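You operate a simulated robot arm through the tools that you are given. There is no shell and no other tool. Be economical: measure what you need, move in short steps, check, and stop when the job is done.

Carry out the task below with a simulated robot arm. There is one attempt and no reset: what you move stays moved.

## Task
Move the fitting from the OUT port to the green tray, cap both ports, set the blue knob to HAND.
Fine: red cap on IN, yellow cap on OUT. Set down upright: brass fitting.

It is judged by the outcome, as a careful person would: the job done as asked, and still so three seconds after it is handed in. It fails if anything else is knocked over, pushed out of place, dropped, spilled or broken. Lids that push on must go on centred and level and be pressed home; caps that screw on are set level and turned clockwise until they are tight.

## Robot
A 6-joint arm with a fingered hand on a trunk, on a base that drives. Base frame: it is fixed to the floor where the robot stands at the start and does not move with it; the origin is under the middle of the robot, x ahead of it, y to its left, z up. Lengths are in mm, angles in rad, forces in N, time in s.
With the tool pointing down near the work surface it reaches from about 240 to 500 mm from the robot's upright axis, wherever it stands. Its first joint turns from -2.897 to 2.897 rad. Places, roughly: blue knob [500, -400, 900]; brass port [500, -200, 900]; inside of the green tray [500, 0, 900]. Payload 2.3 kg.
The TCP is the grasp point between the finger pads, 22 mm short of the fingertips. In the tool frame z runs along the fingers and y along their closing line. The gripper opens to 112 mm. The gripper's body begins 60 mm behind the TCP. The gripper is a hand of 3 fingers: y runs from the thumb to the fingers, the wrist lies at [0, 0, -218] in the tool frame, and closing takes about 1.5 s.
Orientation is that of the tool frame in the base frame, as a unit quaternion [x, y, z, w]. With the fingers straight down and closing along the base's y, the tool's x points along the base's -x, its y along +y and its z along -z.

## Interface
- The arm moves only by the tool drive_tool. Its argument "motion" is a list of rows, each a list of 7 numbers: the shift along the base's x, y, z in mm, then the turn, a rotation vector about the base's x, y, z in rad, then the finger opening in mm, from 0 to 112. In form: [[tx, ty, tz, rx, ry, rz, grip], ...]. A call has 1 to 12 rows; each row is the pose to reach, as a shift and turn from the pose commanded when the call began. Rows are played at 5 a second. More than 50 mm and 0.15 rad between two rows, or a gripper value outside its range, and nothing of the call is played. Where a pose cannot be reached the arm comes as near as it can. A force on the tool above 40 N (or 10 N above the force at the start of the call, whichever is more), or a blocked arm, ends the call early, and 0.2 s more pass. The fingers move at their own pace (about 72 mm/s each) and stop on an object; they squeeze with about 33 N. The grip force told is the motor's: it shows also when the fingers shut on nothing. Time passes only in rows, and 0.2 s behind the last, so rows that repeat a pose let the fingers close. It gives the time, the measured TCP pose, the force on the tool (base axes), the opening and the grip force at its end, in the units of the frame above (readings bear some noise), with the torque about the TCP (base axes, N m) and any sound that the robot's microphone picked up.
- Cameras (640 x 400 px; columns grow to the right, rows downward): "scene" is now at [10, 104.5, 1597.4]; the picture's right is [-0.47, -0.88, 0.00], its down [-0.66, 0.35, -0.66] and it looks along [0.58, -0.31, -0.75] (base axes); focal length 291 px, centre (320, 200). "wrist" rides on the gripper at [66, 3, -80] in the tool frame; the picture's right is [-0.05, 1.00, 0.00], its down [-0.77, -0.04, -0.64] and it looks along [-0.64, -0.03, 0.77] (tool axes); focal length 275 px, centre (320, 200). There is no depth. A picture from a camera that has moved, and an enlarged one, comes with that camera's place and axes in the base frame and with its lens.
- snapshot(camera): a new picture of that camera. It takes no simulated time.
- slide_trunk(by): slides the trunk up (or, below 0, down) by that many mm; the arm and the scene camera ride with it, the base frame stays. It gives what a move gives, with no picture.
- steer(legs): drives the robot by 1 to 6 legs, each [ahead, left, turn to the left] in mm, mm and rad, along the robot's own axes; the way and the turn of a leg run together, so that a leg with both is an arc; at most 1500 mm and 3.142 rad a leg. The arm and the cameras ride along, it lands a little off, and it stops where it bumps. It gives what a move gives.
- hand_shape(shape): the hand has 3 fingers and takes this shape, open, in about a second: jaw (thumb against the fingers, like two jaws); tri (thumb and two fingers); tip (a fingertip pinch); poke (one finger out to press); point (the index stretched); flat (the hand flat); cup (the hand cupped); fist (a fist). The gripper value then closes the fingers along that shape, each until it touches; the sizes above hold for jaw. It gives what a move gives, with no picture.
- head_to(pan, tilt): turns the head with the scene camera to pan (to the left, within 2.705 rad either way) and tilt (down, from -0.506 to 1.204), counted from straight ahead of the robot. It gives what a move gives.
- close_up(camera, box): a new picture of the part [left, top, right, bottom] of that camera's present view, enlarged. It takes no simulated time.
- job_done(): hands the job in; it is judged then, once.

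Work in short steps. Places have to be worked out from the pictures, the camera data and where the tool is seen: move nearer, look again, correct. Check each grasp and each placing, and mend what went wrong. You have 120 turns and 78 pictures in all, those below and enlarged ones among them. Open the gripper and draw the arm clear of the work before you hand the job in, unless the task says otherwise; then end with one line.

The tools are called after ">>>" by a JSON object that holds its "method" and its "body". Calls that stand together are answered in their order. drive_tool: Moves the arm, as the interface text tells. Its arguments: {"type":"object","properties":{"motion":{"type":"array","items":{"type":"array","items":{"type":"number"}}}},"required":["motion"]} The other tools are called the same way: slide_trunk (by) slides the trunk up or down; hand_shape (shape) gives the hand a shape; steer (legs) drives the base; head_to (pan, tilt) turns the head that bears the scene camera; snapshot (camera) takes a picture; close_up (camera, box) takes an enlarged picture of a part of a camera's view; job_done () hands the job in.

At the start:

```text
clock: 0.0
eef_pos: [284.2, -50.4, 1180.6]
orientation: [0.0, 1.0, 0.0, 0.0]
contact_force: [-0.1, -0.1, -0.2]
wrist_torque: [-0.01, 0.04, 0.01]
grip_width: 111.8
finger_force: 0.1
shape: jaw
trunk travel left (down, up): [-525.0, 65.0]
robot x, y, heading: [0.3, 0.6, -0.004]
head pan, tilt: [-0.487, 0.852]
```

scene: 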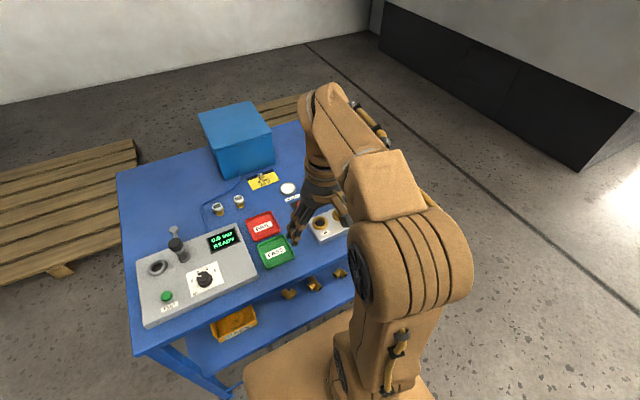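
wrist: 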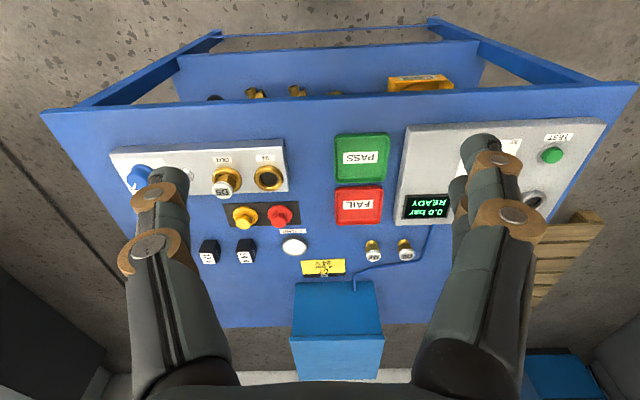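

I'll start with enlarged views of the work area from the wrist camera to identify the parts.

>>> {"method": "close_up", "body": {"camera": "wrist", "box": [100, 120, 320, 260]}}

>>> {"method": "head_to", "body": {"pan": -0.6, "tilt": 0.8}}

```text
2.86 times, centred on (210, 190) of wrist
camera zoom: at [219.1, -46.4, 1261.3], right [0.05, 1.0, 0.0], down [0.77, -0.04, 0.64], along [0.64, -0.03, -0.77], focal length 786 px, centre (634, 229)
```

zoom: 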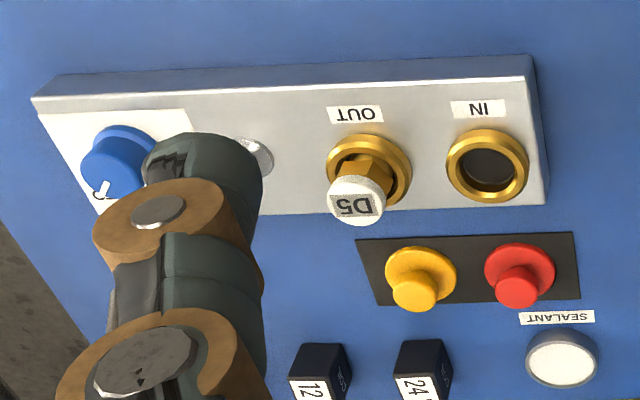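

```text
clock: 0.7
eef_pos: [284.5, -49.2, 1180.6]
orientation: [0.0, 1.0, 0.0, -0.001]
contact_force: [-0.3, 0.1, 0.1]
wrist_torque: [0.01, 0.03, -0.01]
grip_width: 111.8
finger_force: 0.0
shape: jaw
trunk travel left (down, up): [-525.0, 65.0]
robot x, y, heading: [-1.4, -2.5, -0.005]
head pan, tilt: [-0.6, 0.799]
```

The fitting (labelled D5) sits in OUT, and IN is empty. The caps lie just behind the panel and the knob is at the far right. I'll drive right and slightly ahead so everything comes within reach.

>>> {"method": "steer", "body": {"legs": [[50, -190, 0]]}}

>>> {"method": "snapshot", "body": {"camera": "wrist"}}

>>> {"method": "snapshot", "body": {"camera": "scene"}}

```text
clock: 2.3
eef_pos: [335.1, -239.7, 1180.3]
orientation: [-0.001, 1.0, 0.001, 0.0]
contact_force: [-0.3, -0.6, 0.1]
wrist_torque: [0.03, -0.01, 0.02]
grip_width: 111.8
finger_force: 0.1
shape: jaw
trunk travel left (down, up): [-525.0, 65.0]
robot x, y, heading: [53.6, -188.7, -0.001]
head pan, tilt: [-0.6, 0.799]
```

```text
74 pictures are left
camera wrist: at [268.9, -236.4, 1261.3], right [0.05, 1.0, 0.0], down [0.77, -0.04, 0.64], along [0.64, -0.03, -0.77], focal length 275 px, centre (320, 200)
```

wrist: 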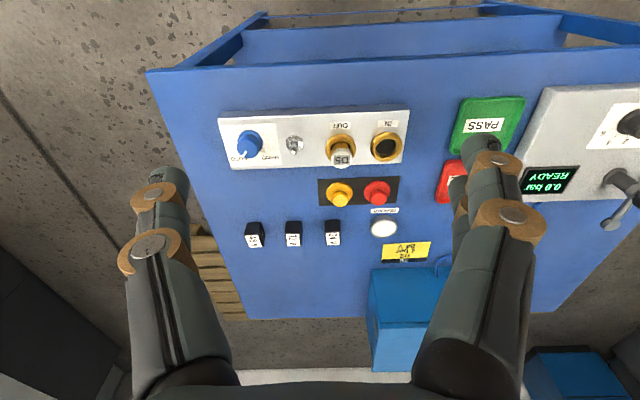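

```text
73 pictures are left
camera scene: at [57.1, -95.1, 1601.6], right [-0.56, -0.83, 0.0], down [-0.59, 0.4, -0.7], along [0.58, -0.39, -0.72], focal length 291 px, centre (320, 200)
```

scene: 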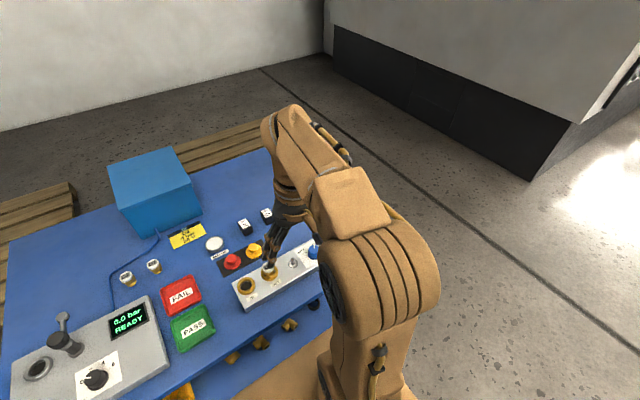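

The OUT port comes out at about (479,-214,885), IN at (480,-145,885), the caps near x≈590, and the knob at about (457,-347,900). The caps are slightly out of reach, so I'll check how much room there is ahead of the base.

>>> {"method": "head_to", "body": {"pan": 0.5, "tilt": 1.2}}

>>> {"method": "snapshot", "body": {"camera": "scene"}}

```text
clock: 3.6
eef_pos: [336.2, -239.7, 1180.6]
orientation: [-0.001, 1.0, 0.0, 0.0]
contact_force: [-0.1, 0.2, -0.4]
wrist_torque: [-0.02, 0.03, 0.01]
grip_width: 111.8
finger_force: 0.0
shape: jaw
trunk travel left (down, up): [-525.0, 65.0]
robot x, y, heading: [50.3, -186.3, 0.0]
head pan, tilt: [0.499, 1.201]
```

```text
72 pictures are left
camera scene: at [39.4, -22.0, 1573.8], right [0.48, -0.88, 0.0], down [-0.82, -0.45, -0.36], along [0.32, 0.17, -0.93], focal length 291 px, centre (320, 200)
```

scene: 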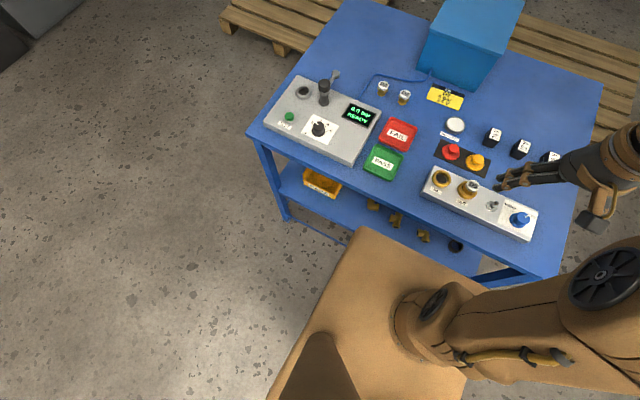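

To gauge the base's clearance to the table, I'll raise the trunk 60 mm for parallax and look again.

>>> {"method": "slide_trunk", "body": {"by": 60}}

>>> {"method": "close_up", "body": {"camera": "scene", "box": [240, 150, 560, 350]}}

```text
clock: 4.6
eef_pos: [334.5, -238.7, 1240.3]
orientation: [-0.001, 1.0, 0.001, 0.001]
contact_force: [-0.2, 0.0, 0.2]
wrist_torque: [-0.02, -0.01, 0.02]
grip_width: 112.1
finger_force: 0.1
shape: jaw
trunk travel left (down, up): [-585.0, 5.0]
robot x, y, heading: [52.5, -187.3, 0.003]
head pan, tilt: [0.499, 1.201]
```

```text
2.00 times, centred on (400, 250) of scene
camera zoom: at [39.4, -21.9, 1633.8], right [0.48, -0.88, 0.0], down [-0.82, -0.45, -0.36], along [0.32, 0.17, -0.93], focal length 581 px, centre (160, 100)
```

zoom: 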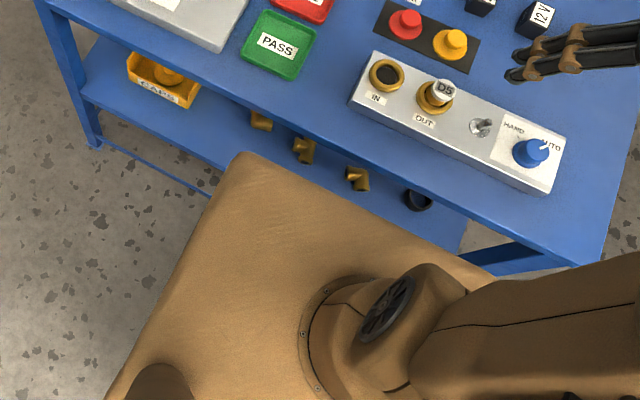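

The clearance is tight, so I'll avoid driving any further ahead for now. The ports are within reach, so I'll move the hand above the OUT port for a close look.

>>> {"method": "drive_tool", "body": {"motion": [[24, 5, -40, 0, 0, 0, 112], [48, 10, -80, 0, 0, 0, 100], [72, 15, -120, 0, 0, 0, 90], [96, 20, -160, 0, 0, 0, 80], [120, 25, -200, 0, 0, 0, 80], [144, 25, -240, 0, 0, 0, 80]]}}

>>> {"method": "snapshot", "body": {"camera": "wrist"}}

>>> {"method": "snapshot", "body": {"camera": "scene"}}

```text
clock: 6.0
eef_pos: [479.9, -214.7, 997.8]
orientation: [-0.001, 1.0, 0.0, 0.0]
contact_force: [0.2, -0.3, -0.4]
wrist_torque: [-0.01, 0.0, 0.0]
grip_width: 80.1
finger_force: 0.1
shape: jaw
trunk travel left (down, up): [-585.0, 5.0]
robot x, y, heading: [49.2, -189.0, 0.005]
head pan, tilt: [0.499, 1.201]
```

```text
70 pictures are left
camera wrist: at [413.7, -211.4, 1079.7], right [0.05, 1.0, 0.0], down [0.77, -0.04, 0.64], along [0.64, -0.03, -0.77], focal length 275 px, centre (320, 200)
```

wrist: 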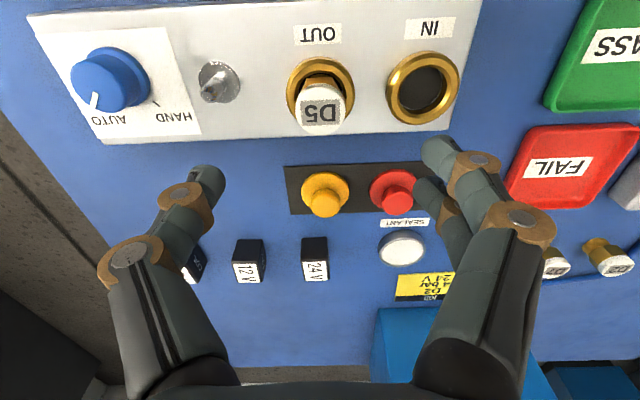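

```text
69 pictures are left
camera scene: at [40.9, -22.1, 1633.8], right [0.48, -0.88, 0.0], down [-0.82, -0.45, -0.36], along [0.32, 0.17, -0.93], focal length 291 px, centre (320, 200)
```

scene: 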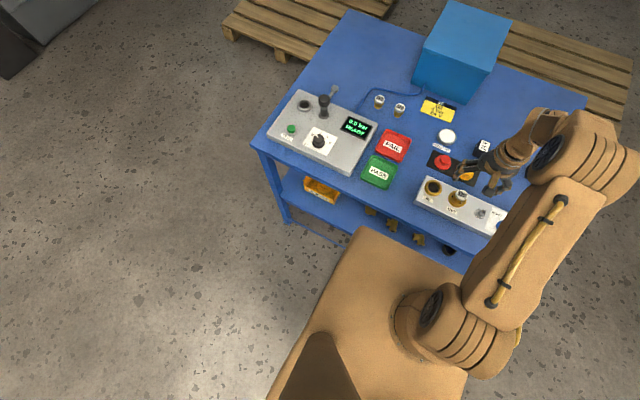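

The hand is aligned in y over the fitting. I'll enlarge the fitting and caps to measure them.

>>> {"method": "close_up", "body": {"camera": "wrist", "box": [240, 20, 480, 170]}}

>>> {"method": "close_up", "body": {"camera": "scene", "box": [380, 120, 540, 220]}}

```text
2.67 times, centred on (360, 95) of wrist
camera zoom: at [413.7, -211.4, 1079.7], right [0.05, 1.0, 0.0], down [0.77, -0.04, 0.64], along [0.64, -0.03, -0.77], focal length 734 px, centre (213, 480)
```

zoom: 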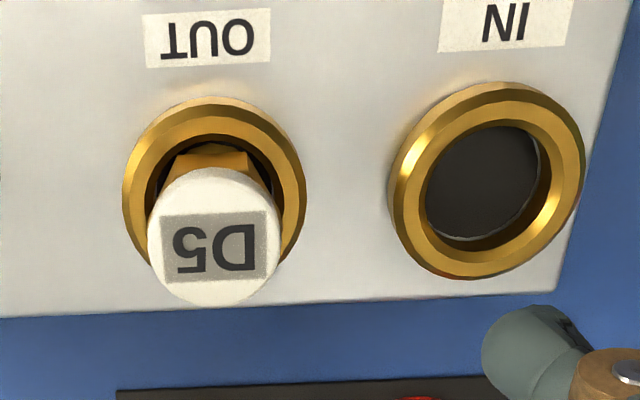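

```text
4.00 times, centred on (460, 170) of scene
camera zoom: at [40.9, -22.1, 1633.8], right [0.48, -0.88, 0.0], down [-0.82, -0.45, -0.36], along [0.32, 0.17, -0.93], focal length 1163 px, centre (-240, 320)
```

zoom: 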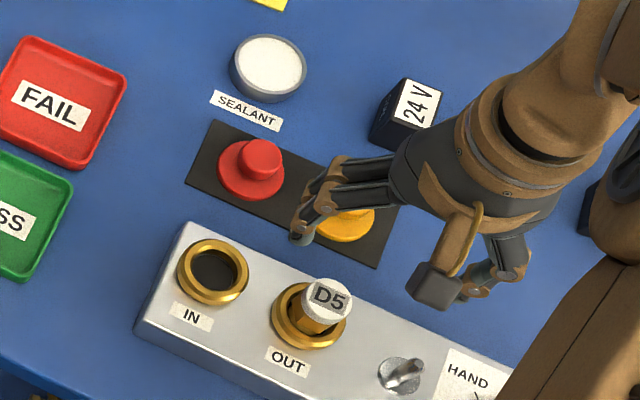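

Ring top is at about z≈890 and the disc top around z≈920, with a disc diameter of about 29 mm. I'll descend partway with the fingers straddling it and look again.

>>> {"method": "drive_tool", "body": {"motion": [[-2, 0, -25, 0, 0, 0, 70], [-4, 0, -45, 0, 0, 0, 64], [-4, 0, -50, 0, 0, 0, 60]]}}

>>> {"method": "snapshot", "body": {"camera": "wrist"}}

>>> {"method": "close_up", "body": {"camera": "scene", "box": [420, 150, 540, 225]}}

```text
clock: 6.8
eef_pos: [475.7, -214.5, 950.9]
orientation: [0.0, 1.0, 0.0, 0.0]
contact_force: [-0.2, -0.5, -0.4]
wrist_torque: [0.0, -0.03, -0.02]
grip_width: 60.8
finger_force: 0.1
shape: jaw
trunk travel left (down, up): [-585.0, 5.0]
robot x, y, heading: [49.7, -188.8, 0.007]
head pan, tilt: [0.499, 1.201]
```

```text
66 pictures are left
camera wrist: at [408.6, -210.6, 1031.0], right [0.05, 1.0, 0.0], down [0.77, -0.04, 0.64], along [0.64, -0.03, -0.77], focal length 275 px, centre (320, 200)
```

wrist: 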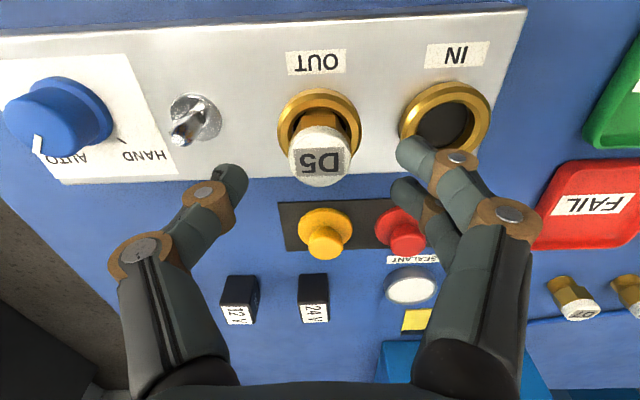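

```text
5.33 times, centred on (480, 188) of scene
camera zoom: at [39.6, -21.9, 1633.8], right [0.48, -0.88, 0.0], down [-0.82, -0.45, -0.36], along [0.32, 0.17, -0.93], focal length 1550 px, centre (-533, 267)
```

zoom: 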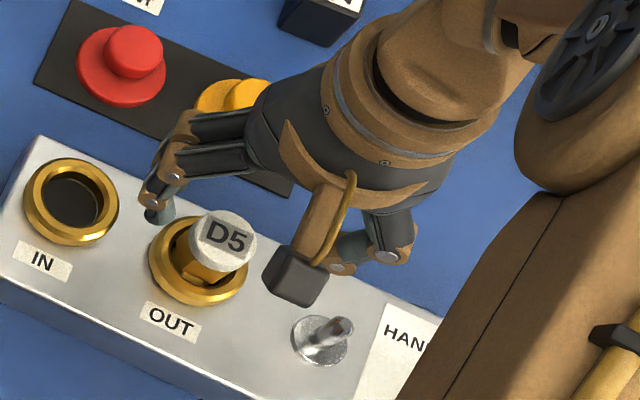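

The disc top triangulates to about (477,-213.5,916). I'll descend to TCP z≈912 with a narrower opening, so the tips stay above the ring, and check.

>>> {"method": "drive_tool", "body": {"motion": [[1.5, 0.5, -10, 0, 0, 0, 46], [1.5, 0.5, -20, 0, 0, 0, 46], [1.5, 0.5, -30, 0, 0, 0, 46], [1.5, 0.5, -38, 0, 0, 0, 46], [1.5, 0.5, -38, 0, 0, 0, 46]]}}

>>> {"method": "snapshot", "body": {"camera": "wrist"}}

```text
clock: 8.0
eef_pos: [476.0, -213.4, 912.4]
orientation: [0.0, 1.0, 0.001, -0.001]
contact_force: [0.3, -0.1, -0.7]
wrist_torque: [0.01, -0.01, -0.03]
grip_width: 46.9
finger_force: 0.1
shape: jaw
trunk travel left (down, up): [-585.0, 5.0]
robot x, y, heading: [49.6, -190.6, -0.0]
head pan, tilt: [0.499, 1.201]
```

```text
64 pictures are left
camera wrist: at [409.7, -210.2, 993.3], right [0.05, 1.0, 0.0], down [0.77, -0.04, 0.64], along [0.64, -0.03, -0.77], focal length 275 px, centre (320, 200)
```

wrist: 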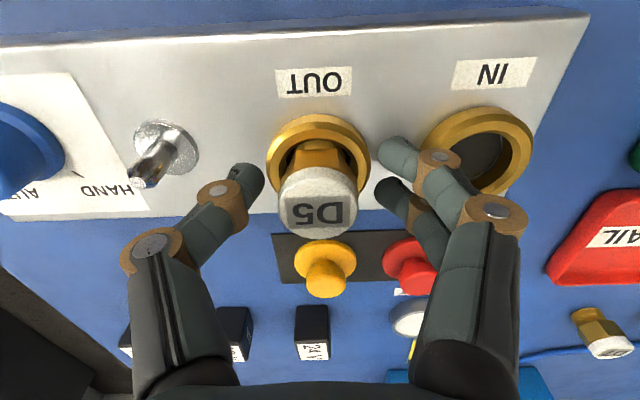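

The disc lies centred between the fingers, so I'll close and check the grip.

>>> {"method": "drive_tool", "body": {"motion": [[0, 0, 0, 0, 0, 0, 24], [0, 0, 0, 0, 0, 0, 15], [0, 0, 0, 0, 0, 0, 15], [0, 0, 0, 0, 0, 0, 15], [0, 0, 0, 0, 0, 0, 15], [0, 0, 0, 0, 0, 0, 15]]}}

>>> {"method": "snapshot", "body": {"camera": "wrist"}}

```text
clock: 9.4
eef_pos: [475.0, -213.0, 912.4]
orientation: [0.0, 1.0, 0.001, 0.001]
contact_force: [0.2, -0.2, 0.0]
wrist_torque: [0.01, 0.01, 0.02]
grip_width: 22.1
finger_force: 33.1
shape: jaw
trunk travel left (down, up): [-585.0, 5.0]
robot x, y, heading: [47.8, -189.3, 0.003]
head pan, tilt: [0.499, 1.201]
```

```text
63 pictures are left
camera wrist: at [409.7, -210.3, 993.4], right [0.05, 1.0, 0.0], down [0.77, -0.04, 0.64], along [0.64, -0.03, -0.77], focal length 275 px, centre (320, 200)
```

wrist: 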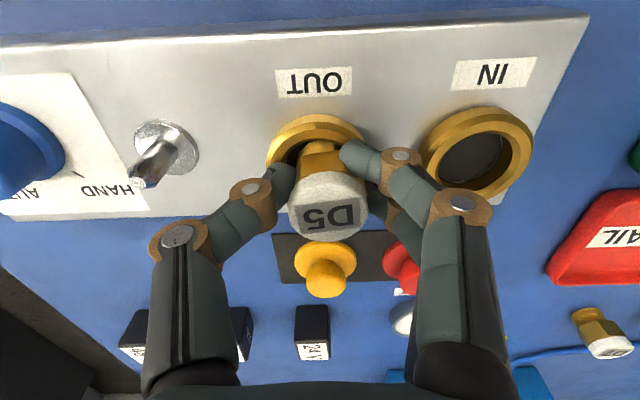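

The fingers hold the stem under the disc at 22 mm. I'll pull up gently.

>>> {"method": "drive_tool", "body": {"motion": [[0, 0, 3, 0, 0, 0, 15], [0, 0, 8, 0, 0, 0, 15], [0, 0, 15, 0, 0, 0, 15], [0, 0, 25, 0, 0, 0, 15], [0, 0, 40, 0, 0, 0, 15], [0, 0, 60, 0, 0, 0, 15], [0, 0, 80, 0, 0, 0, 15]]}}

>>> {"method": "snapshot", "body": {"camera": "wrist"}}

>>> {"method": "close_up", "body": {"camera": "scene", "box": [360, 130, 520, 230]}}

```text
clock: 11.0
eef_pos: [477.3, -213.6, 993.4]
orientation: [0.001, 1.0, 0.001, 0.001]
contact_force: [0.2, 0.1, -0.7]
wrist_torque: [0.04, 0.02, 0.01]
grip_width: 21.8
finger_force: 33.4
shape: jaw
trunk travel left (down, up): [-585.0, 5.0]
robot x, y, heading: [45.9, -183.7, -0.001]
head pan, tilt: [0.499, 1.201]
```

```text
62 pictures are left
camera wrist: at [410.4, -210.2, 1074.2], right [0.05, 1.0, 0.0], down [0.77, -0.04, 0.64], along [0.64, -0.03, -0.77], focal length 275 px, centre (320, 200)
```

wrist: 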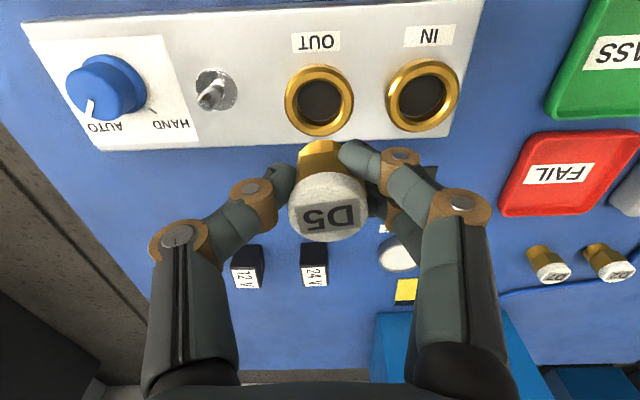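

```text
4.00 times, centred on (440, 180) of scene
camera zoom: at [39.3, -21.9, 1633.7], right [0.48, -0.88, 0.0], down [-0.82, -0.45, -0.36], along [0.32, 0.17, -0.93], focal length 1163 px, centre (-160, 280)
```

zoom: 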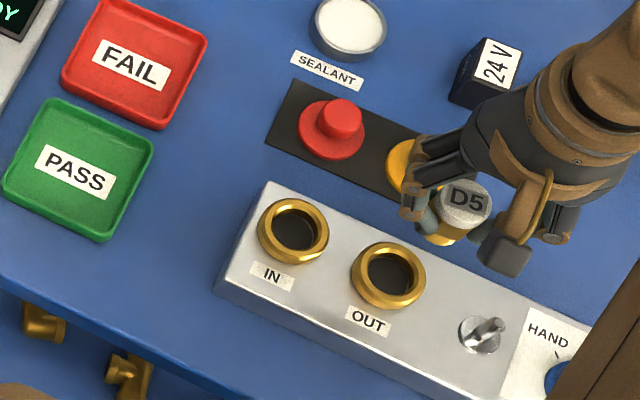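

The fitting is out and held upright. I'll carry it at this height to above the green tray, near (467,10).

>>> {"method": "drive_tool", "body": {"motion": [[-2, 40, 5, 0, 0, 0, 15], [-4, 80, 5, 0, 0, 0, 15], [-6, 120, 5, 0, 0, 0, 15], [-8, 160, 5, 0, 0, 0, 15], [-10, 200, 5, 0, 0, 0, 15], [-10, 222, 5, 0, 0, 0, 15], [-10, 222, 5, 0, 0, 0, 15]]}}

>>> {"method": "snapshot", "body": {"camera": "wrist"}}

>>> {"method": "snapshot", "body": {"camera": "scene"}}

```text
clock: 12.6
eef_pos: [466.7, 8.9, 997.6]
orientation: [0.0, 1.0, 0.0, 0.0]
contact_force: [0.1, -0.6, -2.2]
wrist_torque: [-0.01, -0.02, -0.01]
grip_width: 21.6
finger_force: 33.3
shape: jaw
trunk travel left (down, up): [-585.0, 5.0]
robot x, y, heading: [48.7, -191.9, -0.0]
head pan, tilt: [0.499, 1.201]
```

```text
60 pictures are left
camera wrist: at [400.9, 12.4, 1078.6], right [0.05, 1.0, 0.0], down [0.77, -0.04, 0.64], along [0.64, -0.03, -0.77], focal length 275 px, centre (320, 200)
```

wrist: 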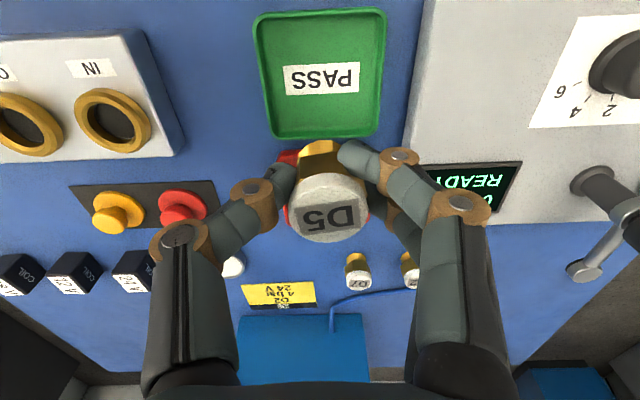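

```text
59 pictures are left
camera scene: at [39.6, -22.0, 1633.8], right [0.48, -0.88, 0.0], down [-0.82, -0.45, -0.36], along [0.32, 0.17, -0.93], focal length 291 px, centre (320, 200)
```

scene: 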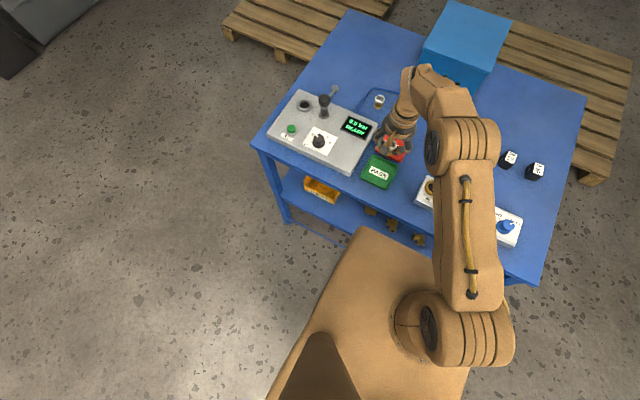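

The tray centre is at about (462,11) with its floor near z≈855, estimated. I'll descend to TCP≈895 and then feel for contact in small steps.

>>> {"method": "drive_tool", "body": {"motion": [[-4, 1, -30, 0, 0, 0, 15], [-5, 1, -60, 0, 0, 0, 15], [-5, 1, -85, 0, 0, 0, 15], [-5, 1, -97, 0, 0, 0, 15], [-5, 1, -102, 0, 0, 0, 15], [-5, 1, -102, 0, 0, 0, 15]]}}

>>> {"method": "snapshot", "body": {"camera": "wrist"}}

>>> {"method": "close_up", "body": {"camera": "scene", "box": [340, 130, 440, 200]}}

```text
clock: 14.0
eef_pos: [461.4, 9.2, 895.3]
orientation: [-0.001, 1.0, 0.001, 0.0]
contact_force: [-0.4, 0.4, -2.5]
wrist_torque: [-0.02, -0.04, -0.01]
grip_width: 21.5
finger_force: 33.4
shape: jaw
trunk travel left (down, up): [-585.0, 5.0]
robot x, y, heading: [51.9, -189.3, -0.0]
head pan, tilt: [0.499, 1.201]
```

```text
58 pictures are left
camera wrist: at [395.8, 12.3, 976.2], right [0.05, 1.0, 0.0], down [0.77, -0.04, 0.64], along [0.64, -0.03, -0.77], focal length 275 px, centre (320, 200)
```

wrist: 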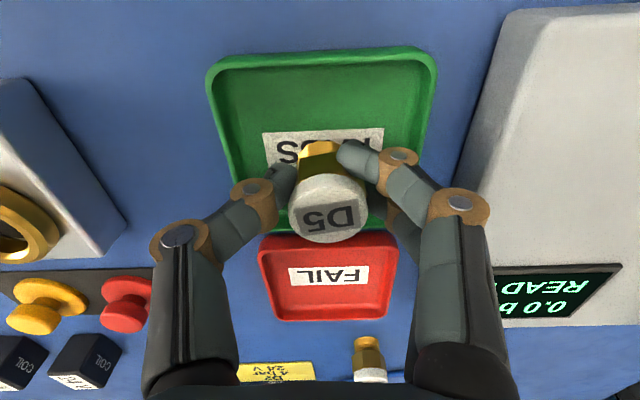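

```text
5.71 times, centred on (390, 165) of scene
camera zoom: at [39.6, -21.8, 1633.7], right [0.48, -0.88, 0.0], down [-0.82, -0.45, -0.36], along [0.32, 0.17, -0.93], focal length 1661 px, centre (-80, 400)
```

zoom: 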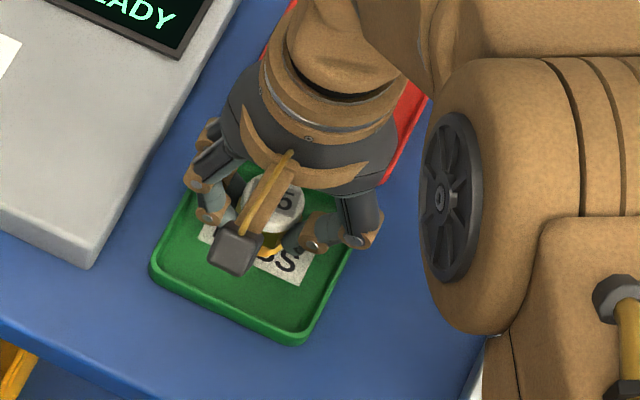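

There's no contact yet, and the tray floor is about 14 mm below the fitting. I'll continue slowly.

>>> {"method": "drive_tool", "body": {"motion": [[0, 0, -2, 0, 0, 0, 15], [0, 0, -4, 0, 0, 0, 15], [0, 0, -6, 0, 0, 0, 15], [0, 0, -8, 0, 0, 0, 15], [0, 0, -9, 0, 0, 0, 15], [0, 0, -9, 0, 0, 0, 15]]}}

```text
clock: 15.4
eef_pos: [461.2, 8.5, 887.0]
orientation: [-0.001, 1.0, 0.001, 0.001]
contact_force: [-0.5, -0.9, 6.8]
wrist_torque: [0.15, -0.06, -0.01]
grip_width: 21.7
finger_force: 32.7
shape: jaw
trunk travel left (down, up): [-585.0, 5.0]
robot x, y, heading: [47.1, -186.7, 0.001]
head pan, tilt: [0.499, 1.201]
```

Contact: the force rose about 9 N at TCP z≈887, so the fitting is on the tray floor. I'll open gently and look.

>>> {"method": "drive_tool", "body": {"motion": [[0, 0, 0, 0, 0, 0, 24], [0, 0, 0, 0, 0, 0, 30], [0, 0, 0, 0, 0, 0, 40], [0, 0, 0, 0, 0, 0, 48], [0, 0, 0, 0, 0, 0, 48]]}}

>>> {"method": "snapshot", "body": {"camera": "wrist"}}

```text
clock: 16.6
eef_pos: [463.5, 9.2, 886.2]
orientation: [0.0, 1.0, 0.0, -0.001]
contact_force: [0.7, -0.2, -0.1]
wrist_torque: [0.02, 0.03, 0.0]
grip_width: 47.4
finger_force: 0.0
shape: jaw
trunk travel left (down, up): [-585.0, 5.0]
robot x, y, heading: [51.9, -188.3, 0.001]
head pan, tilt: [0.499, 1.201]
```

```text
56 pictures are left
camera wrist: at [395.6, 12.5, 967.4], right [0.05, 1.0, 0.0], down [0.77, -0.04, 0.64], along [0.64, -0.03, -0.77], focal length 275 px, centre (320, 200)
```

wrist: 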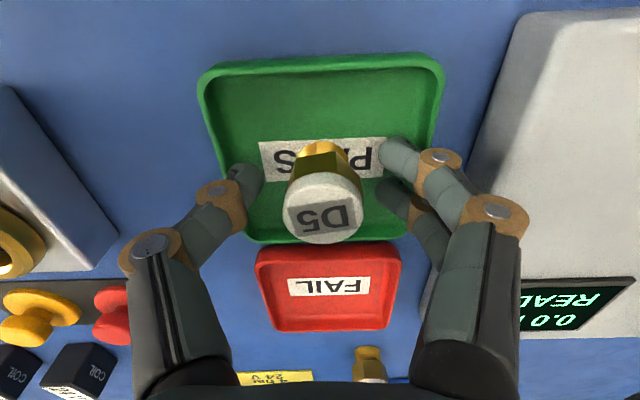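

The fitting stands upright in the tray. I'll rise straight up, then move towards the red cap and test the reach.

>>> {"method": "drive_tool", "body": {"motion": [[0, 0, 30, 0, 0, 0, 50], [0, 0, 65, 0, 0, 0, 60], [0, 0, 110, 0, 0, 0, 60], [20, -35, 110, 0, 0, 0, 60], [40, -70, 110, 0, 0, 0, 60], [60, -105, 110, 0, 0, 0, 60], [80, -140, 110, 0, 0, 0, 60], [100, -155, 110, 0, 0, 0, 60], [125, -155, 110, 0, 0, 0, 60], [125, -155, 110, 0, 0, 0, 60]]}}

>>> {"method": "snapshot", "body": {"camera": "wrist"}}

>>> {"method": "snapshot", "body": {"camera": "scene"}}

```text
clock: 18.8
eef_pos: [551.1, -143.6, 997.8]
orientation: [0.001, 1.0, 0.0, 0.0]
contact_force: [0.1, -0.8, 0.8]
wrist_torque: [0.02, -0.02, 0.03]
grip_width: 59.4
finger_force: 0.0
shape: jaw
out of reach, approached as far as the arm can: row 8, 9, 10
trunk travel left (down, up): [-585.0, 5.0]
robot x, y, heading: [49.5, -185.6, 0.006]
head pan, tilt: [0.499, 1.201]
```

```text
55 pictures are left
camera wrist: at [485.1, -140.9, 1078.6], right [0.05, 1.0, 0.0], down [0.77, -0.04, 0.64], along [0.64, -0.03, -0.77], focal length 275 px, centre (320, 200)
```

wrist: 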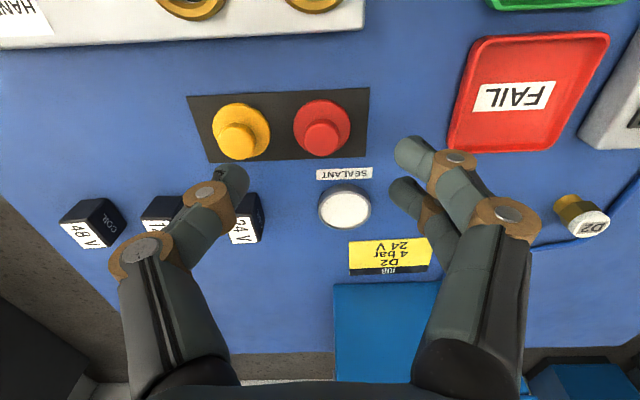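

```text
54 pictures are left
camera scene: at [39.7, -21.9, 1633.8], right [0.48, -0.88, 0.0], down [-0.82, -0.45, -0.36], along [0.32, 0.17, -0.93], focal length 291 px, centre (320, 200)
```

scene: 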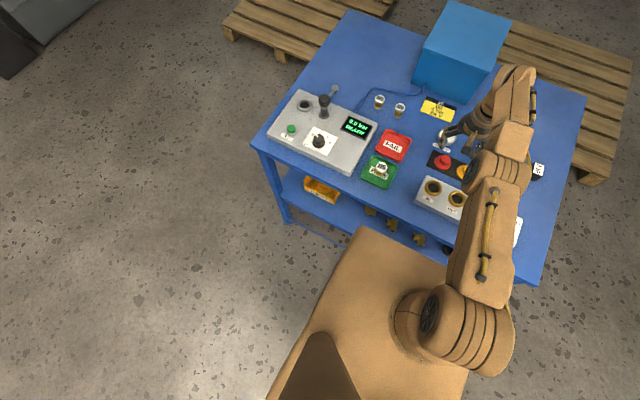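

The arm stops at 503 mm reach and the red cap is about 33 mm further, near (585,-143). I'll lower the trunk 60 mm to see whether that extends the reach.

>>> {"method": "slide_trunk", "body": {"by": -60}}

>>> {"method": "drive_tool", "body": {"motion": [[12, 0, 0, 0, 0, 0, 60], [24, 0, 0, 0, 0, 0, 60], [33, 0, 0, 0, 0, 0, 60], [33, 0, 0, 0, 0, 0, 60]]}}

```text
clock: 19.8
eef_pos: [551.0, -144.0, 938.1]
orientation: [0.0, 1.0, -0.001, 0.001]
contact_force: [-0.3, 0.0, 0.3]
wrist_torque: [0.06, -0.06, -0.03]
grip_width: 59.4
finger_force: 0.1
shape: jaw
trunk travel left (down, up): [-525.0, 65.0]
robot x, y, heading: [48.8, -188.5, 0.002]
head pan, tilt: [0.499, 1.201]
```

```text
clock: 20.8
eef_pos: [552.1, -143.0, 937.8]
orientation: [0.0, 1.0, 0.0, 0.001]
contact_force: [0.5, 0.3, 0.7]
wrist_torque: [0.0, 0.02, 0.01]
grip_width: 59.4
finger_force: 0.1
shape: jaw
out of reach, approached as far as the arm can: row 1, 2, 3, 4
trunk travel left (down, up): [-525.0, 65.0]
robot x, y, heading: [50.0, -189.9, 0.001]
head pan, tilt: [0.499, 1.201]
```

The relative height was unchanged by that, so I'll test the reach with the tool higher relative to the shoulder.

>>> {"method": "drive_tool", "body": {"motion": [[0, 0, 30, 0, 0, 0, 60], [12, 0, 60, 0, 0, 0, 60], [24, 0, 90, 0, 0, 0, 60], [36, 0, 90, 0, 0, 0, 60], [36, 0, 90, 0, 0, 0, 60]]}}

```text
clock: 22.0
eef_pos: [545.3, -143.5, 1025.7]
orientation: [0.0, 1.0, 0.0, -0.001]
contact_force: [0.3, -0.4, -0.1]
wrist_torque: [0.02, -0.03, 0.01]
grip_width: 59.6
finger_force: 0.0
shape: jaw
out of reach, approached as far as the arm can: row 2, 3, 4, 5
trunk travel left (down, up): [-525.0, 65.0]
robot x, y, heading: [52.2, -189.9, 0.0]
head pan, tilt: [0.499, 1.201]
```

Raising the tool doesn't help. However, the tan plate kept its pixel position when the trunk moved, so it rides on the trunk at z≈1100 with its front at only x≈200. That leaves real clearance to the table edge (x≈375), so I'll drive ahead in two short steps.

>>> {"method": "steer", "body": {"legs": [[35, 0, 0]]}}

>>> {"method": "steer", "body": {"legs": [[35, 0, 0]]}}

>>> {"method": "snapshot", "body": {"camera": "wrist"}}

>>> {"method": "snapshot", "body": {"camera": "scene"}}

```text
clock: 22.9
eef_pos: [581.0, -144.5, 1024.0]
orientation: [0.0, 1.0, 0.0, 0.0]
contact_force: [1.3, 0.4, -0.9]
wrist_torque: [-0.02, -0.03, -0.02]
grip_width: 59.3
finger_force: 0.1
shape: jaw
trunk travel left (down, up): [-525.0, 65.0]
robot x, y, heading: [85.1, -187.4, -0.003]
head pan, tilt: [0.499, 1.201]
```

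```text
clock: 23.7
eef_pos: [618.3, -143.8, 1023.8]
orientation: [0.0, 1.0, 0.0, -0.001]
contact_force: [1.0, -0.3, 0.5]
wrist_torque: [0.01, 0.02, 0.01]
grip_width: 59.4
finger_force: 0.1
shape: jaw
trunk travel left (down, up): [-525.0, 65.0]
robot x, y, heading: [120.4, -189.2, 0.002]
head pan, tilt: [0.499, 1.201]
```

```text
53 pictures are left
camera wrist: at [550.0, -140.9, 1104.9], right [0.05, 1.0, 0.0], down [0.77, -0.04, 0.64], along [0.63, -0.03, -0.77], focal length 275 px, centre (320, 200)
```

wrist: 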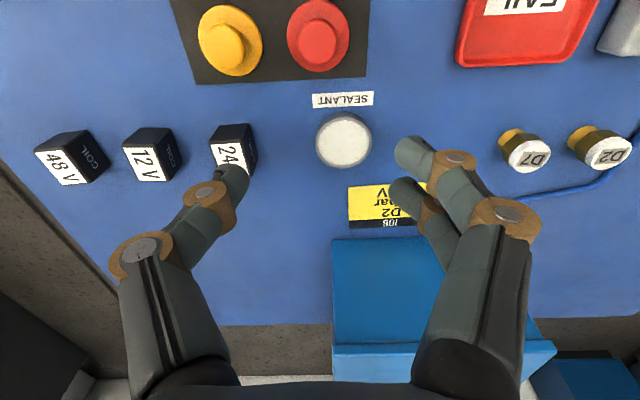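

```text
52 pictures are left
camera scene: at [111.1, -21.8, 1573.8], right [0.48, -0.88, 0.0], down [-0.82, -0.45, -0.36], along [0.32, 0.17, -0.93], focal length 291 px, centre (320, 200)
```

scene: 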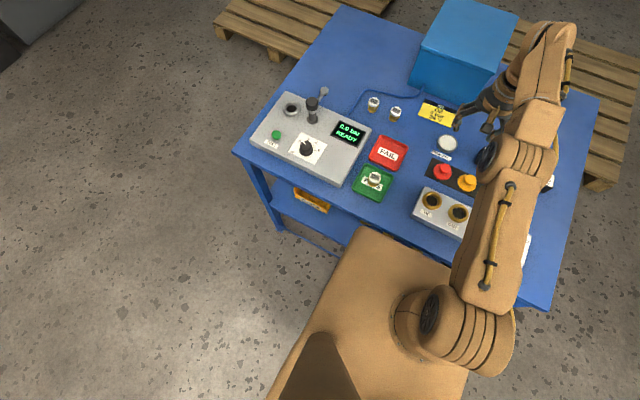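

No bump, and the scene is unchanged. Now I'll move above the red cap at about (586,-144) and look from close.

>>> {"method": "drive_tool", "body": {"motion": [[-15, 0, -25, 0, 0, 0, 60], [-30, 0, -50, 0, 0, 0, 60], [-31, 0, -80, 0, 0, 0, 60], [-31, 0, -85, 0, 0, 0, 60]]}}

>>> {"method": "snapshot", "body": {"camera": "wrist"}}

>>> {"method": "close_up", "body": {"camera": "wrist", "box": [200, 80, 440, 230]}}

```text
clock: 24.7
eef_pos: [584.3, -144.8, 939.9]
orientation: [0.0, 1.0, 0.001, 0.0]
contact_force: [-0.1, 0.5, 0.2]
wrist_torque: [-0.02, 0.0, 0.0]
grip_width: 59.3
finger_force: 0.1
shape: jaw
trunk travel left (down, up): [-525.0, 65.0]
robot x, y, heading: [120.0, -187.4, 0.002]
head pan, tilt: [0.499, 1.201]
```

```text
51 pictures are left
camera wrist: at [517.9, -140.6, 1019.5], right [0.05, 1.0, 0.0], down [0.77, -0.04, 0.64], along [0.64, -0.03, -0.77], focal length 275 px, centre (320, 200)
```

wrist: 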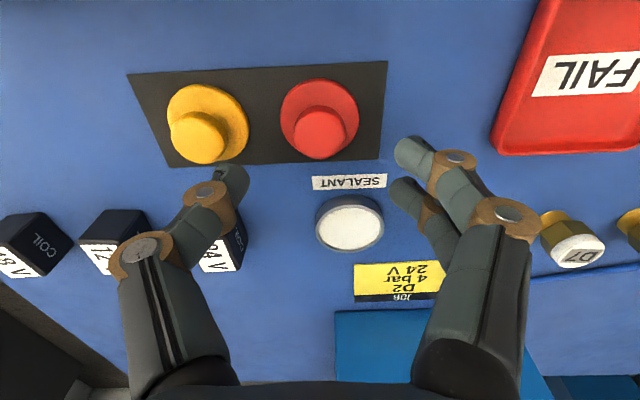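

```text
2.67 times, centred on (320, 155) of wrist
camera zoom: at [517.9, -140.6, 1019.5], right [0.05, 1.0, 0.0], down [0.77, -0.04, 0.64], along [0.64, -0.03, -0.77], focal length 734 px, centre (320, 320)
```

zoom: 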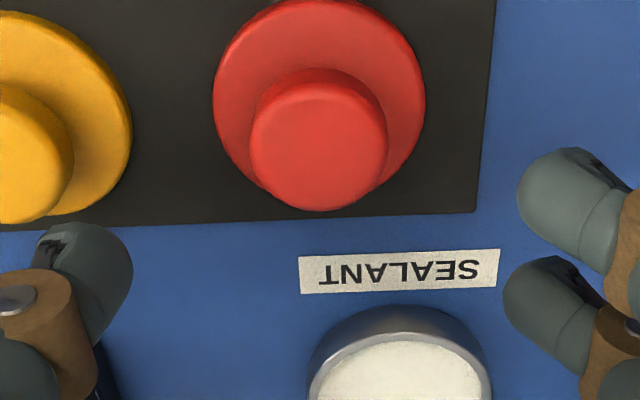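

The red cap is at about (587.5,-144), with a knob roughly 29 mm across on a 48 mm flange. I'll lower to just around knob height and look.

>>> {"method": "drive_tool", "body": {"motion": [[2, 0.5, -15, 0, 0, 0, 50], [3, 0.5, -30, 0, 0, 0, 46], [3, 0.5, -42, 0, 0, 0, 46], [3, 0.5, -46, 0, 0, 0, 46]]}}

>>> {"method": "snapshot", "body": {"camera": "wrist"}}

>>> {"method": "close_up", "body": {"camera": "scene", "box": [400, 90, 560, 190]}}

```text
clock: 25.7
eef_pos: [587.1, -143.1, 893.1]
orientation: [0.0, 1.0, 0.0, 0.0]
contact_force: [0.1, 0.2, -0.1]
wrist_torque: [0.01, 0.04, 0.03]
grip_width: 46.2
finger_force: 0.1
shape: jaw
trunk travel left (down, up): [-525.0, 65.0]
robot x, y, heading: [119.6, -190.0, 0.002]
head pan, tilt: [0.499, 1.201]
```

```text
49 pictures are left
camera wrist: at [521.2, -140.2, 973.7], right [0.05, 1.0, 0.0], down [0.77, -0.04, 0.64], along [0.64, -0.03, -0.77], focal length 275 px, centre (320, 200)
```

wrist: 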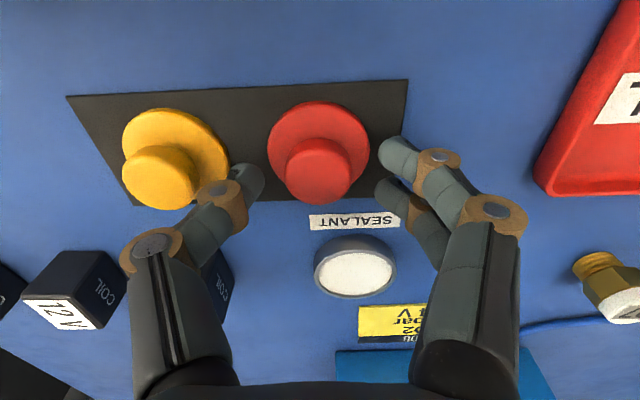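

```text
4.00 times, centred on (480, 140) of scene
camera zoom: at [109.5, -21.8, 1573.8], right [0.48, -0.88, 0.0], down [-0.82, -0.45, -0.36], along [0.32, 0.17, -0.93], focal length 1163 px, centre (-320, 440)
```

zoom: 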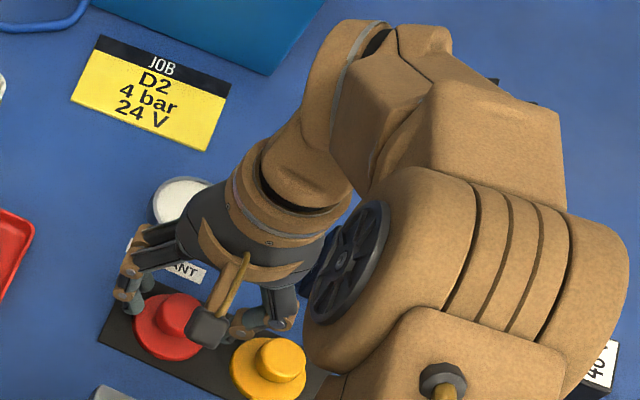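

The knob top is at about (585,-143.5,883) and the flange top at z≈862. I'll lower 4 mm, shift back 2 mm and close.

>>> {"method": "drive_tool", "body": {"motion": [[-2, -0.5, -2, 0, 0, 0, 46], [-2, -0.5, -4, 0, 0, 0, 40], [-2, -0.5, -4, 0, 0, 0, 30], [-2, -0.5, -4, 0, 0, 0, 15], [-2, -0.5, -4, 0, 0, 0, 15], [-2, -0.5, -4, 0, 0, 0, 15], [-2, -0.5, -4, 0, 0, 0, 15]]}}

>>> {"method": "snapshot", "body": {"camera": "wrist"}}

```text
clock: 27.3
eef_pos: [586.8, -143.2, 890.0]
orientation: [0.0, 1.0, 0.0, -0.001]
contact_force: [0.2, -0.9, -0.2]
wrist_torque: [0.01, -0.01, 0.01]
grip_width: 19.3
finger_force: 32.9
shape: jaw
trunk travel left (down, up): [-525.0, 65.0]
robot x, y, heading: [119.0, -190.8, 0.007]
head pan, tilt: [0.499, 1.201]
```

```text
47 pictures are left
camera wrist: at [519.2, -140.6, 970.1], right [0.05, 1.0, 0.0], down [0.77, -0.04, 0.64], along [0.64, -0.03, -0.77], focal length 275 px, centre (320, 200)
```

wrist: 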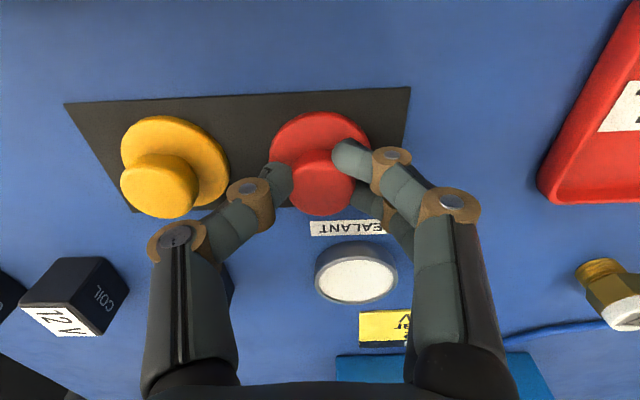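

Gripped. I'll lift gently and look at the underside and how level it hangs.

>>> {"method": "drive_tool", "body": {"motion": [[0, 0, 5, 0, 0, 0, 15], [0, 0, 20, 0, 0, 0, 15], [0, 0, 45, 0, 0, 0, 15], [0, 0, 75, 0, 0, 0, 15], [0, 0, 75, 0, 0, 0, 15]]}}

>>> {"method": "close_up", "body": {"camera": "wrist", "box": [200, 80, 440, 230]}}

>>> {"method": "close_up", "body": {"camera": "scene", "box": [400, 100, 520, 175]}}

```text
clock: 28.5
eef_pos: [586.1, -144.0, 963.9]
orientation: [-0.001, 1.0, 0.0, 0.0]
contact_force: [-0.2, 0.2, 0.4]
wrist_torque: [0.01, -0.01, 0.01]
grip_width: 19.3
finger_force: 33.0
shape: jaw
trunk travel left (down, up): [-525.0, 65.0]
robot x, y, heading: [120.8, -190.0, 0.003]
head pan, tilt: [0.499, 1.201]
```

```text
2.67 times, centred on (320, 155) of wrist
camera zoom: at [519.4, -140.9, 1045.3], right [0.05, 1.0, 0.0], down [0.77, -0.04, 0.64], along [0.64, -0.03, -0.77], focal length 734 px, centre (320, 320)
```

zoom: 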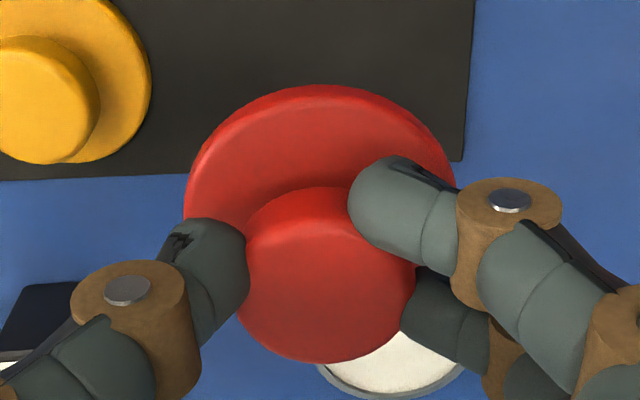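

```text
5.33 times, centred on (460, 138) of scene
camera zoom: at [109.8, -21.8, 1573.8], right [0.48, -0.88, 0.0], down [-0.82, -0.45, -0.36], along [0.32, 0.17, -0.93], focal length 1550 px, centre (-427, 533)
```

zoom: 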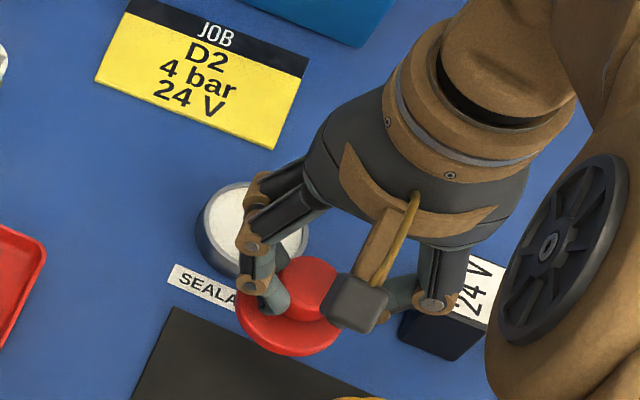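

The cap is held level and centred. Next I'll carry it to above IN and measure the port.

>>> {"method": "drive_tool", "body": {"motion": [[-5, 0, 25, 0, 0, 0, 15], [-40, 0, 30, 0, 0, 0, 15], [-75, 0, 30, 0, 0, 0, 15], [-106, 0, 30, 0, 0, 0, 15], [-106, 0, 30, 0, 0, 0, 15]]}}

>>> {"method": "snapshot", "body": {"camera": "wrist"}}

>>> {"method": "close_up", "body": {"camera": "scene", "box": [390, 140, 550, 240]}}

```text
clock: 29.7
eef_pos: [479.7, -144.9, 994.2]
orientation: [0.001, 1.0, 0.0, 0.0]
contact_force: [0.5, -0.1, 0.0]
wrist_torque: [0.01, 0.0, 0.04]
grip_width: 19.2
finger_force: 32.8
shape: jaw
trunk travel left (down, up): [-525.0, 65.0]
robot x, y, heading: [116.6, -188.2, 0.004]
head pan, tilt: [0.499, 1.201]
```

```text
44 pictures are left
camera wrist: at [413.4, -141.8, 1074.9], right [0.05, 1.0, 0.0], down [0.77, -0.04, 0.64], along [0.64, -0.03, -0.77], focal length 275 px, centre (320, 200)
```

wrist: 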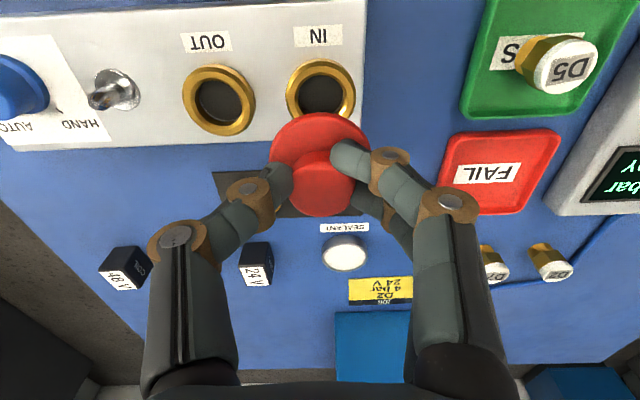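

```text
4.00 times, centred on (470, 190) of scene
camera zoom: at [110.1, -21.8, 1573.8], right [0.48, -0.88, 0.0], down [-0.82, -0.45, -0.36], along [0.32, 0.17, -0.93], focal length 1163 px, centre (-280, 240)
```

zoom: 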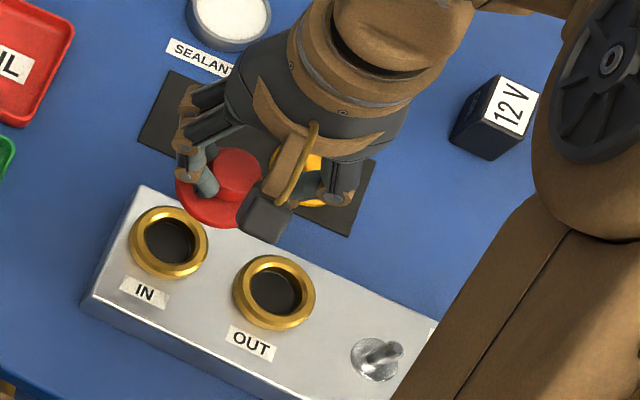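

The y alignment is good. The port is at x≈478, so I'll shift back 1.5 mm, descend to just above the ring and check alignment again.

>>> {"method": "drive_tool", "body": {"motion": [[-1.5, 0.3, -25, 0, 0, 0, 15], [-1.5, 0.3, -50, 0, 0, 0, 15], [-1.5, 0.3, -62, 0, 0, 0, 15], [-1.5, 0.3, -62, 0, 0, 0, 15]]}}

>>> {"method": "close_up", "body": {"camera": "wrist", "box": [200, 80, 440, 230]}}

>>> {"method": "close_up", "body": {"camera": "scene", "box": [400, 160, 480, 210]}}

```text
clock: 30.7
eef_pos: [477.2, -143.4, 932.1]
orientation: [0.0, 1.0, 0.0, 0.0]
contact_force: [-0.4, -0.4, 0.7]
wrist_torque: [-0.01, 0.0, 0.0]
grip_width: 18.9
finger_force: 33.5
shape: jaw
trunk travel left (down, up): [-525.0, 65.0]
robot x, y, heading: [122.7, -188.9, 0.002]
head pan, tilt: [0.499, 1.201]
```

```text
2.67 times, centred on (320, 155) of wrist
camera zoom: at [410.9, -140.1, 1013.2], right [0.05, 1.0, 0.0], down [0.77, -0.04, 0.64], along [0.64, -0.03, -0.77], focal length 734 px, centre (320, 320)
```

zoom: 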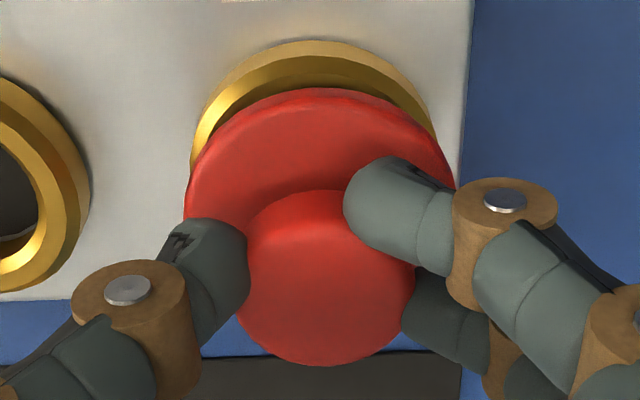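

```text
8.00 times, centred on (440, 185) of scene
camera zoom: at [109.4, -21.8, 1573.8], right [0.48, -0.88, 0.0], down [-0.82, -0.45, -0.36], along [0.32, 0.17, -0.93], focal length 2325 px, centre (-640, 320)
```

zoom: 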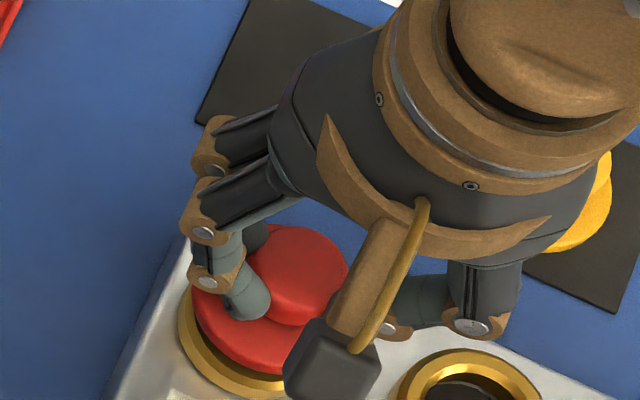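

Comparing the ring and flange arcs, the cap seems about 2 mm too far in +x and 0.8 mm too far in +y. I'll correct, lower 4 mm more, and look again from both cameras.

>>> {"method": "drive_tool", "body": {"motion": [[-2, -0.8, 0, 0, 0, 0, 15], [-2, -0.8, -2, 0, 0, 0, 15], [-2, -0.8, -4, 0, 0, 0, 15], [-2, -0.8, -4, 0, 0, 0, 15]]}}

>>> {"method": "close_up", "body": {"camera": "wrist", "box": [240, 80, 400, 180]}}

>>> {"method": "close_up", "body": {"camera": "scene", "box": [410, 180, 466, 215]}}

```text
clock: 31.7
eef_pos: [476.1, -145.0, 928.9]
orientation: [-0.001, 1.0, 0.0, 0.001]
contact_force: [-0.3, 0.3, -0.1]
wrist_torque: [-0.01, -0.04, 0.02]
grip_width: 18.8
finger_force: 33.2
shape: jaw
trunk travel left (down, up): [-525.0, 65.0]
robot x, y, heading: [120.0, -191.1, 0.004]
head pan, tilt: [0.499, 1.201]
```

```text
4.00 times, centred on (320, 130) of wrist
camera zoom: at [409.3, -141.1, 1009.2], right [0.05, 1.0, 0.0], down [0.77, -0.04, 0.64], along [0.64, -0.03, -0.77], focal length 1101 px, centre (320, 480)
```

zoom: 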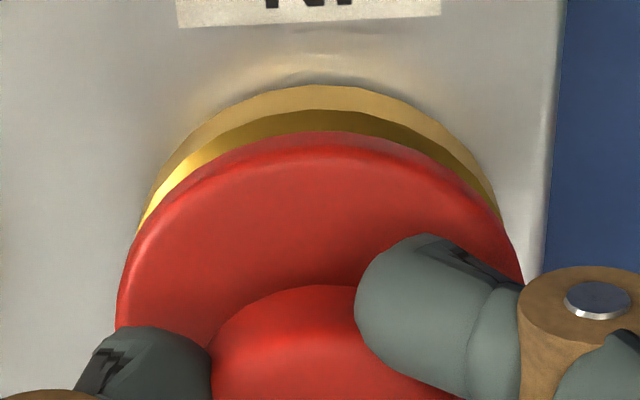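

```text
11.43 times, centred on (438, 198) of scene
camera zoom: at [109.5, -21.8, 1573.8], right [0.48, -0.88, 0.0], down [-0.82, -0.45, -0.36], along [0.32, 0.17, -0.93], focal length 3322 px, centre (-1029, 229)
```

zoom: 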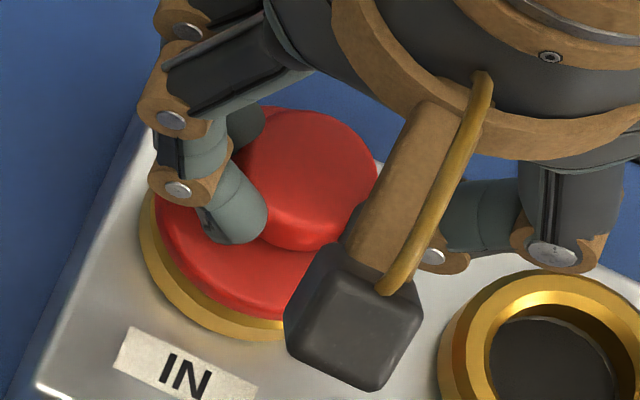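

Both views now show the cap concentric with IN to within about 1 mm. I'll lower slowly, feeling for contact.

>>> {"method": "drive_tool", "body": {"motion": [[0, 0, -1.5, 0, 0, 0, 15], [0, 0, -3, 0, 0, 0, 15], [0, 0, -4.5, 0, 0, 0, 15], [0, 0, -6, 0, 0, 0, 15], [0, 0, -7.5, 0, 0, 0, 15], [0, 0, -9, 0, 0, 0, 15]]}}

```text
clock: 32.9
eef_pos: [472.2, -143.7, 923.8]
orientation: [0.0, 1.0, 0.001, 0.006]
contact_force: [-7.0, 0.2, 33.5]
wrist_torque: [0.05, 0.11, 0.06]
grip_width: 21.3
finger_force: 33.2
shape: jaw
trunk travel left (down, up): [-525.0, 65.0]
robot x, y, heading: [118.4, -190.0, -0.002]
head pan, tilt: [0.499, 1.201]
heard: snap
stopped in row 5: the force on the tool passed its limit at 42 N (the readings are from after the stop); the commanded pose is now the measured one
```

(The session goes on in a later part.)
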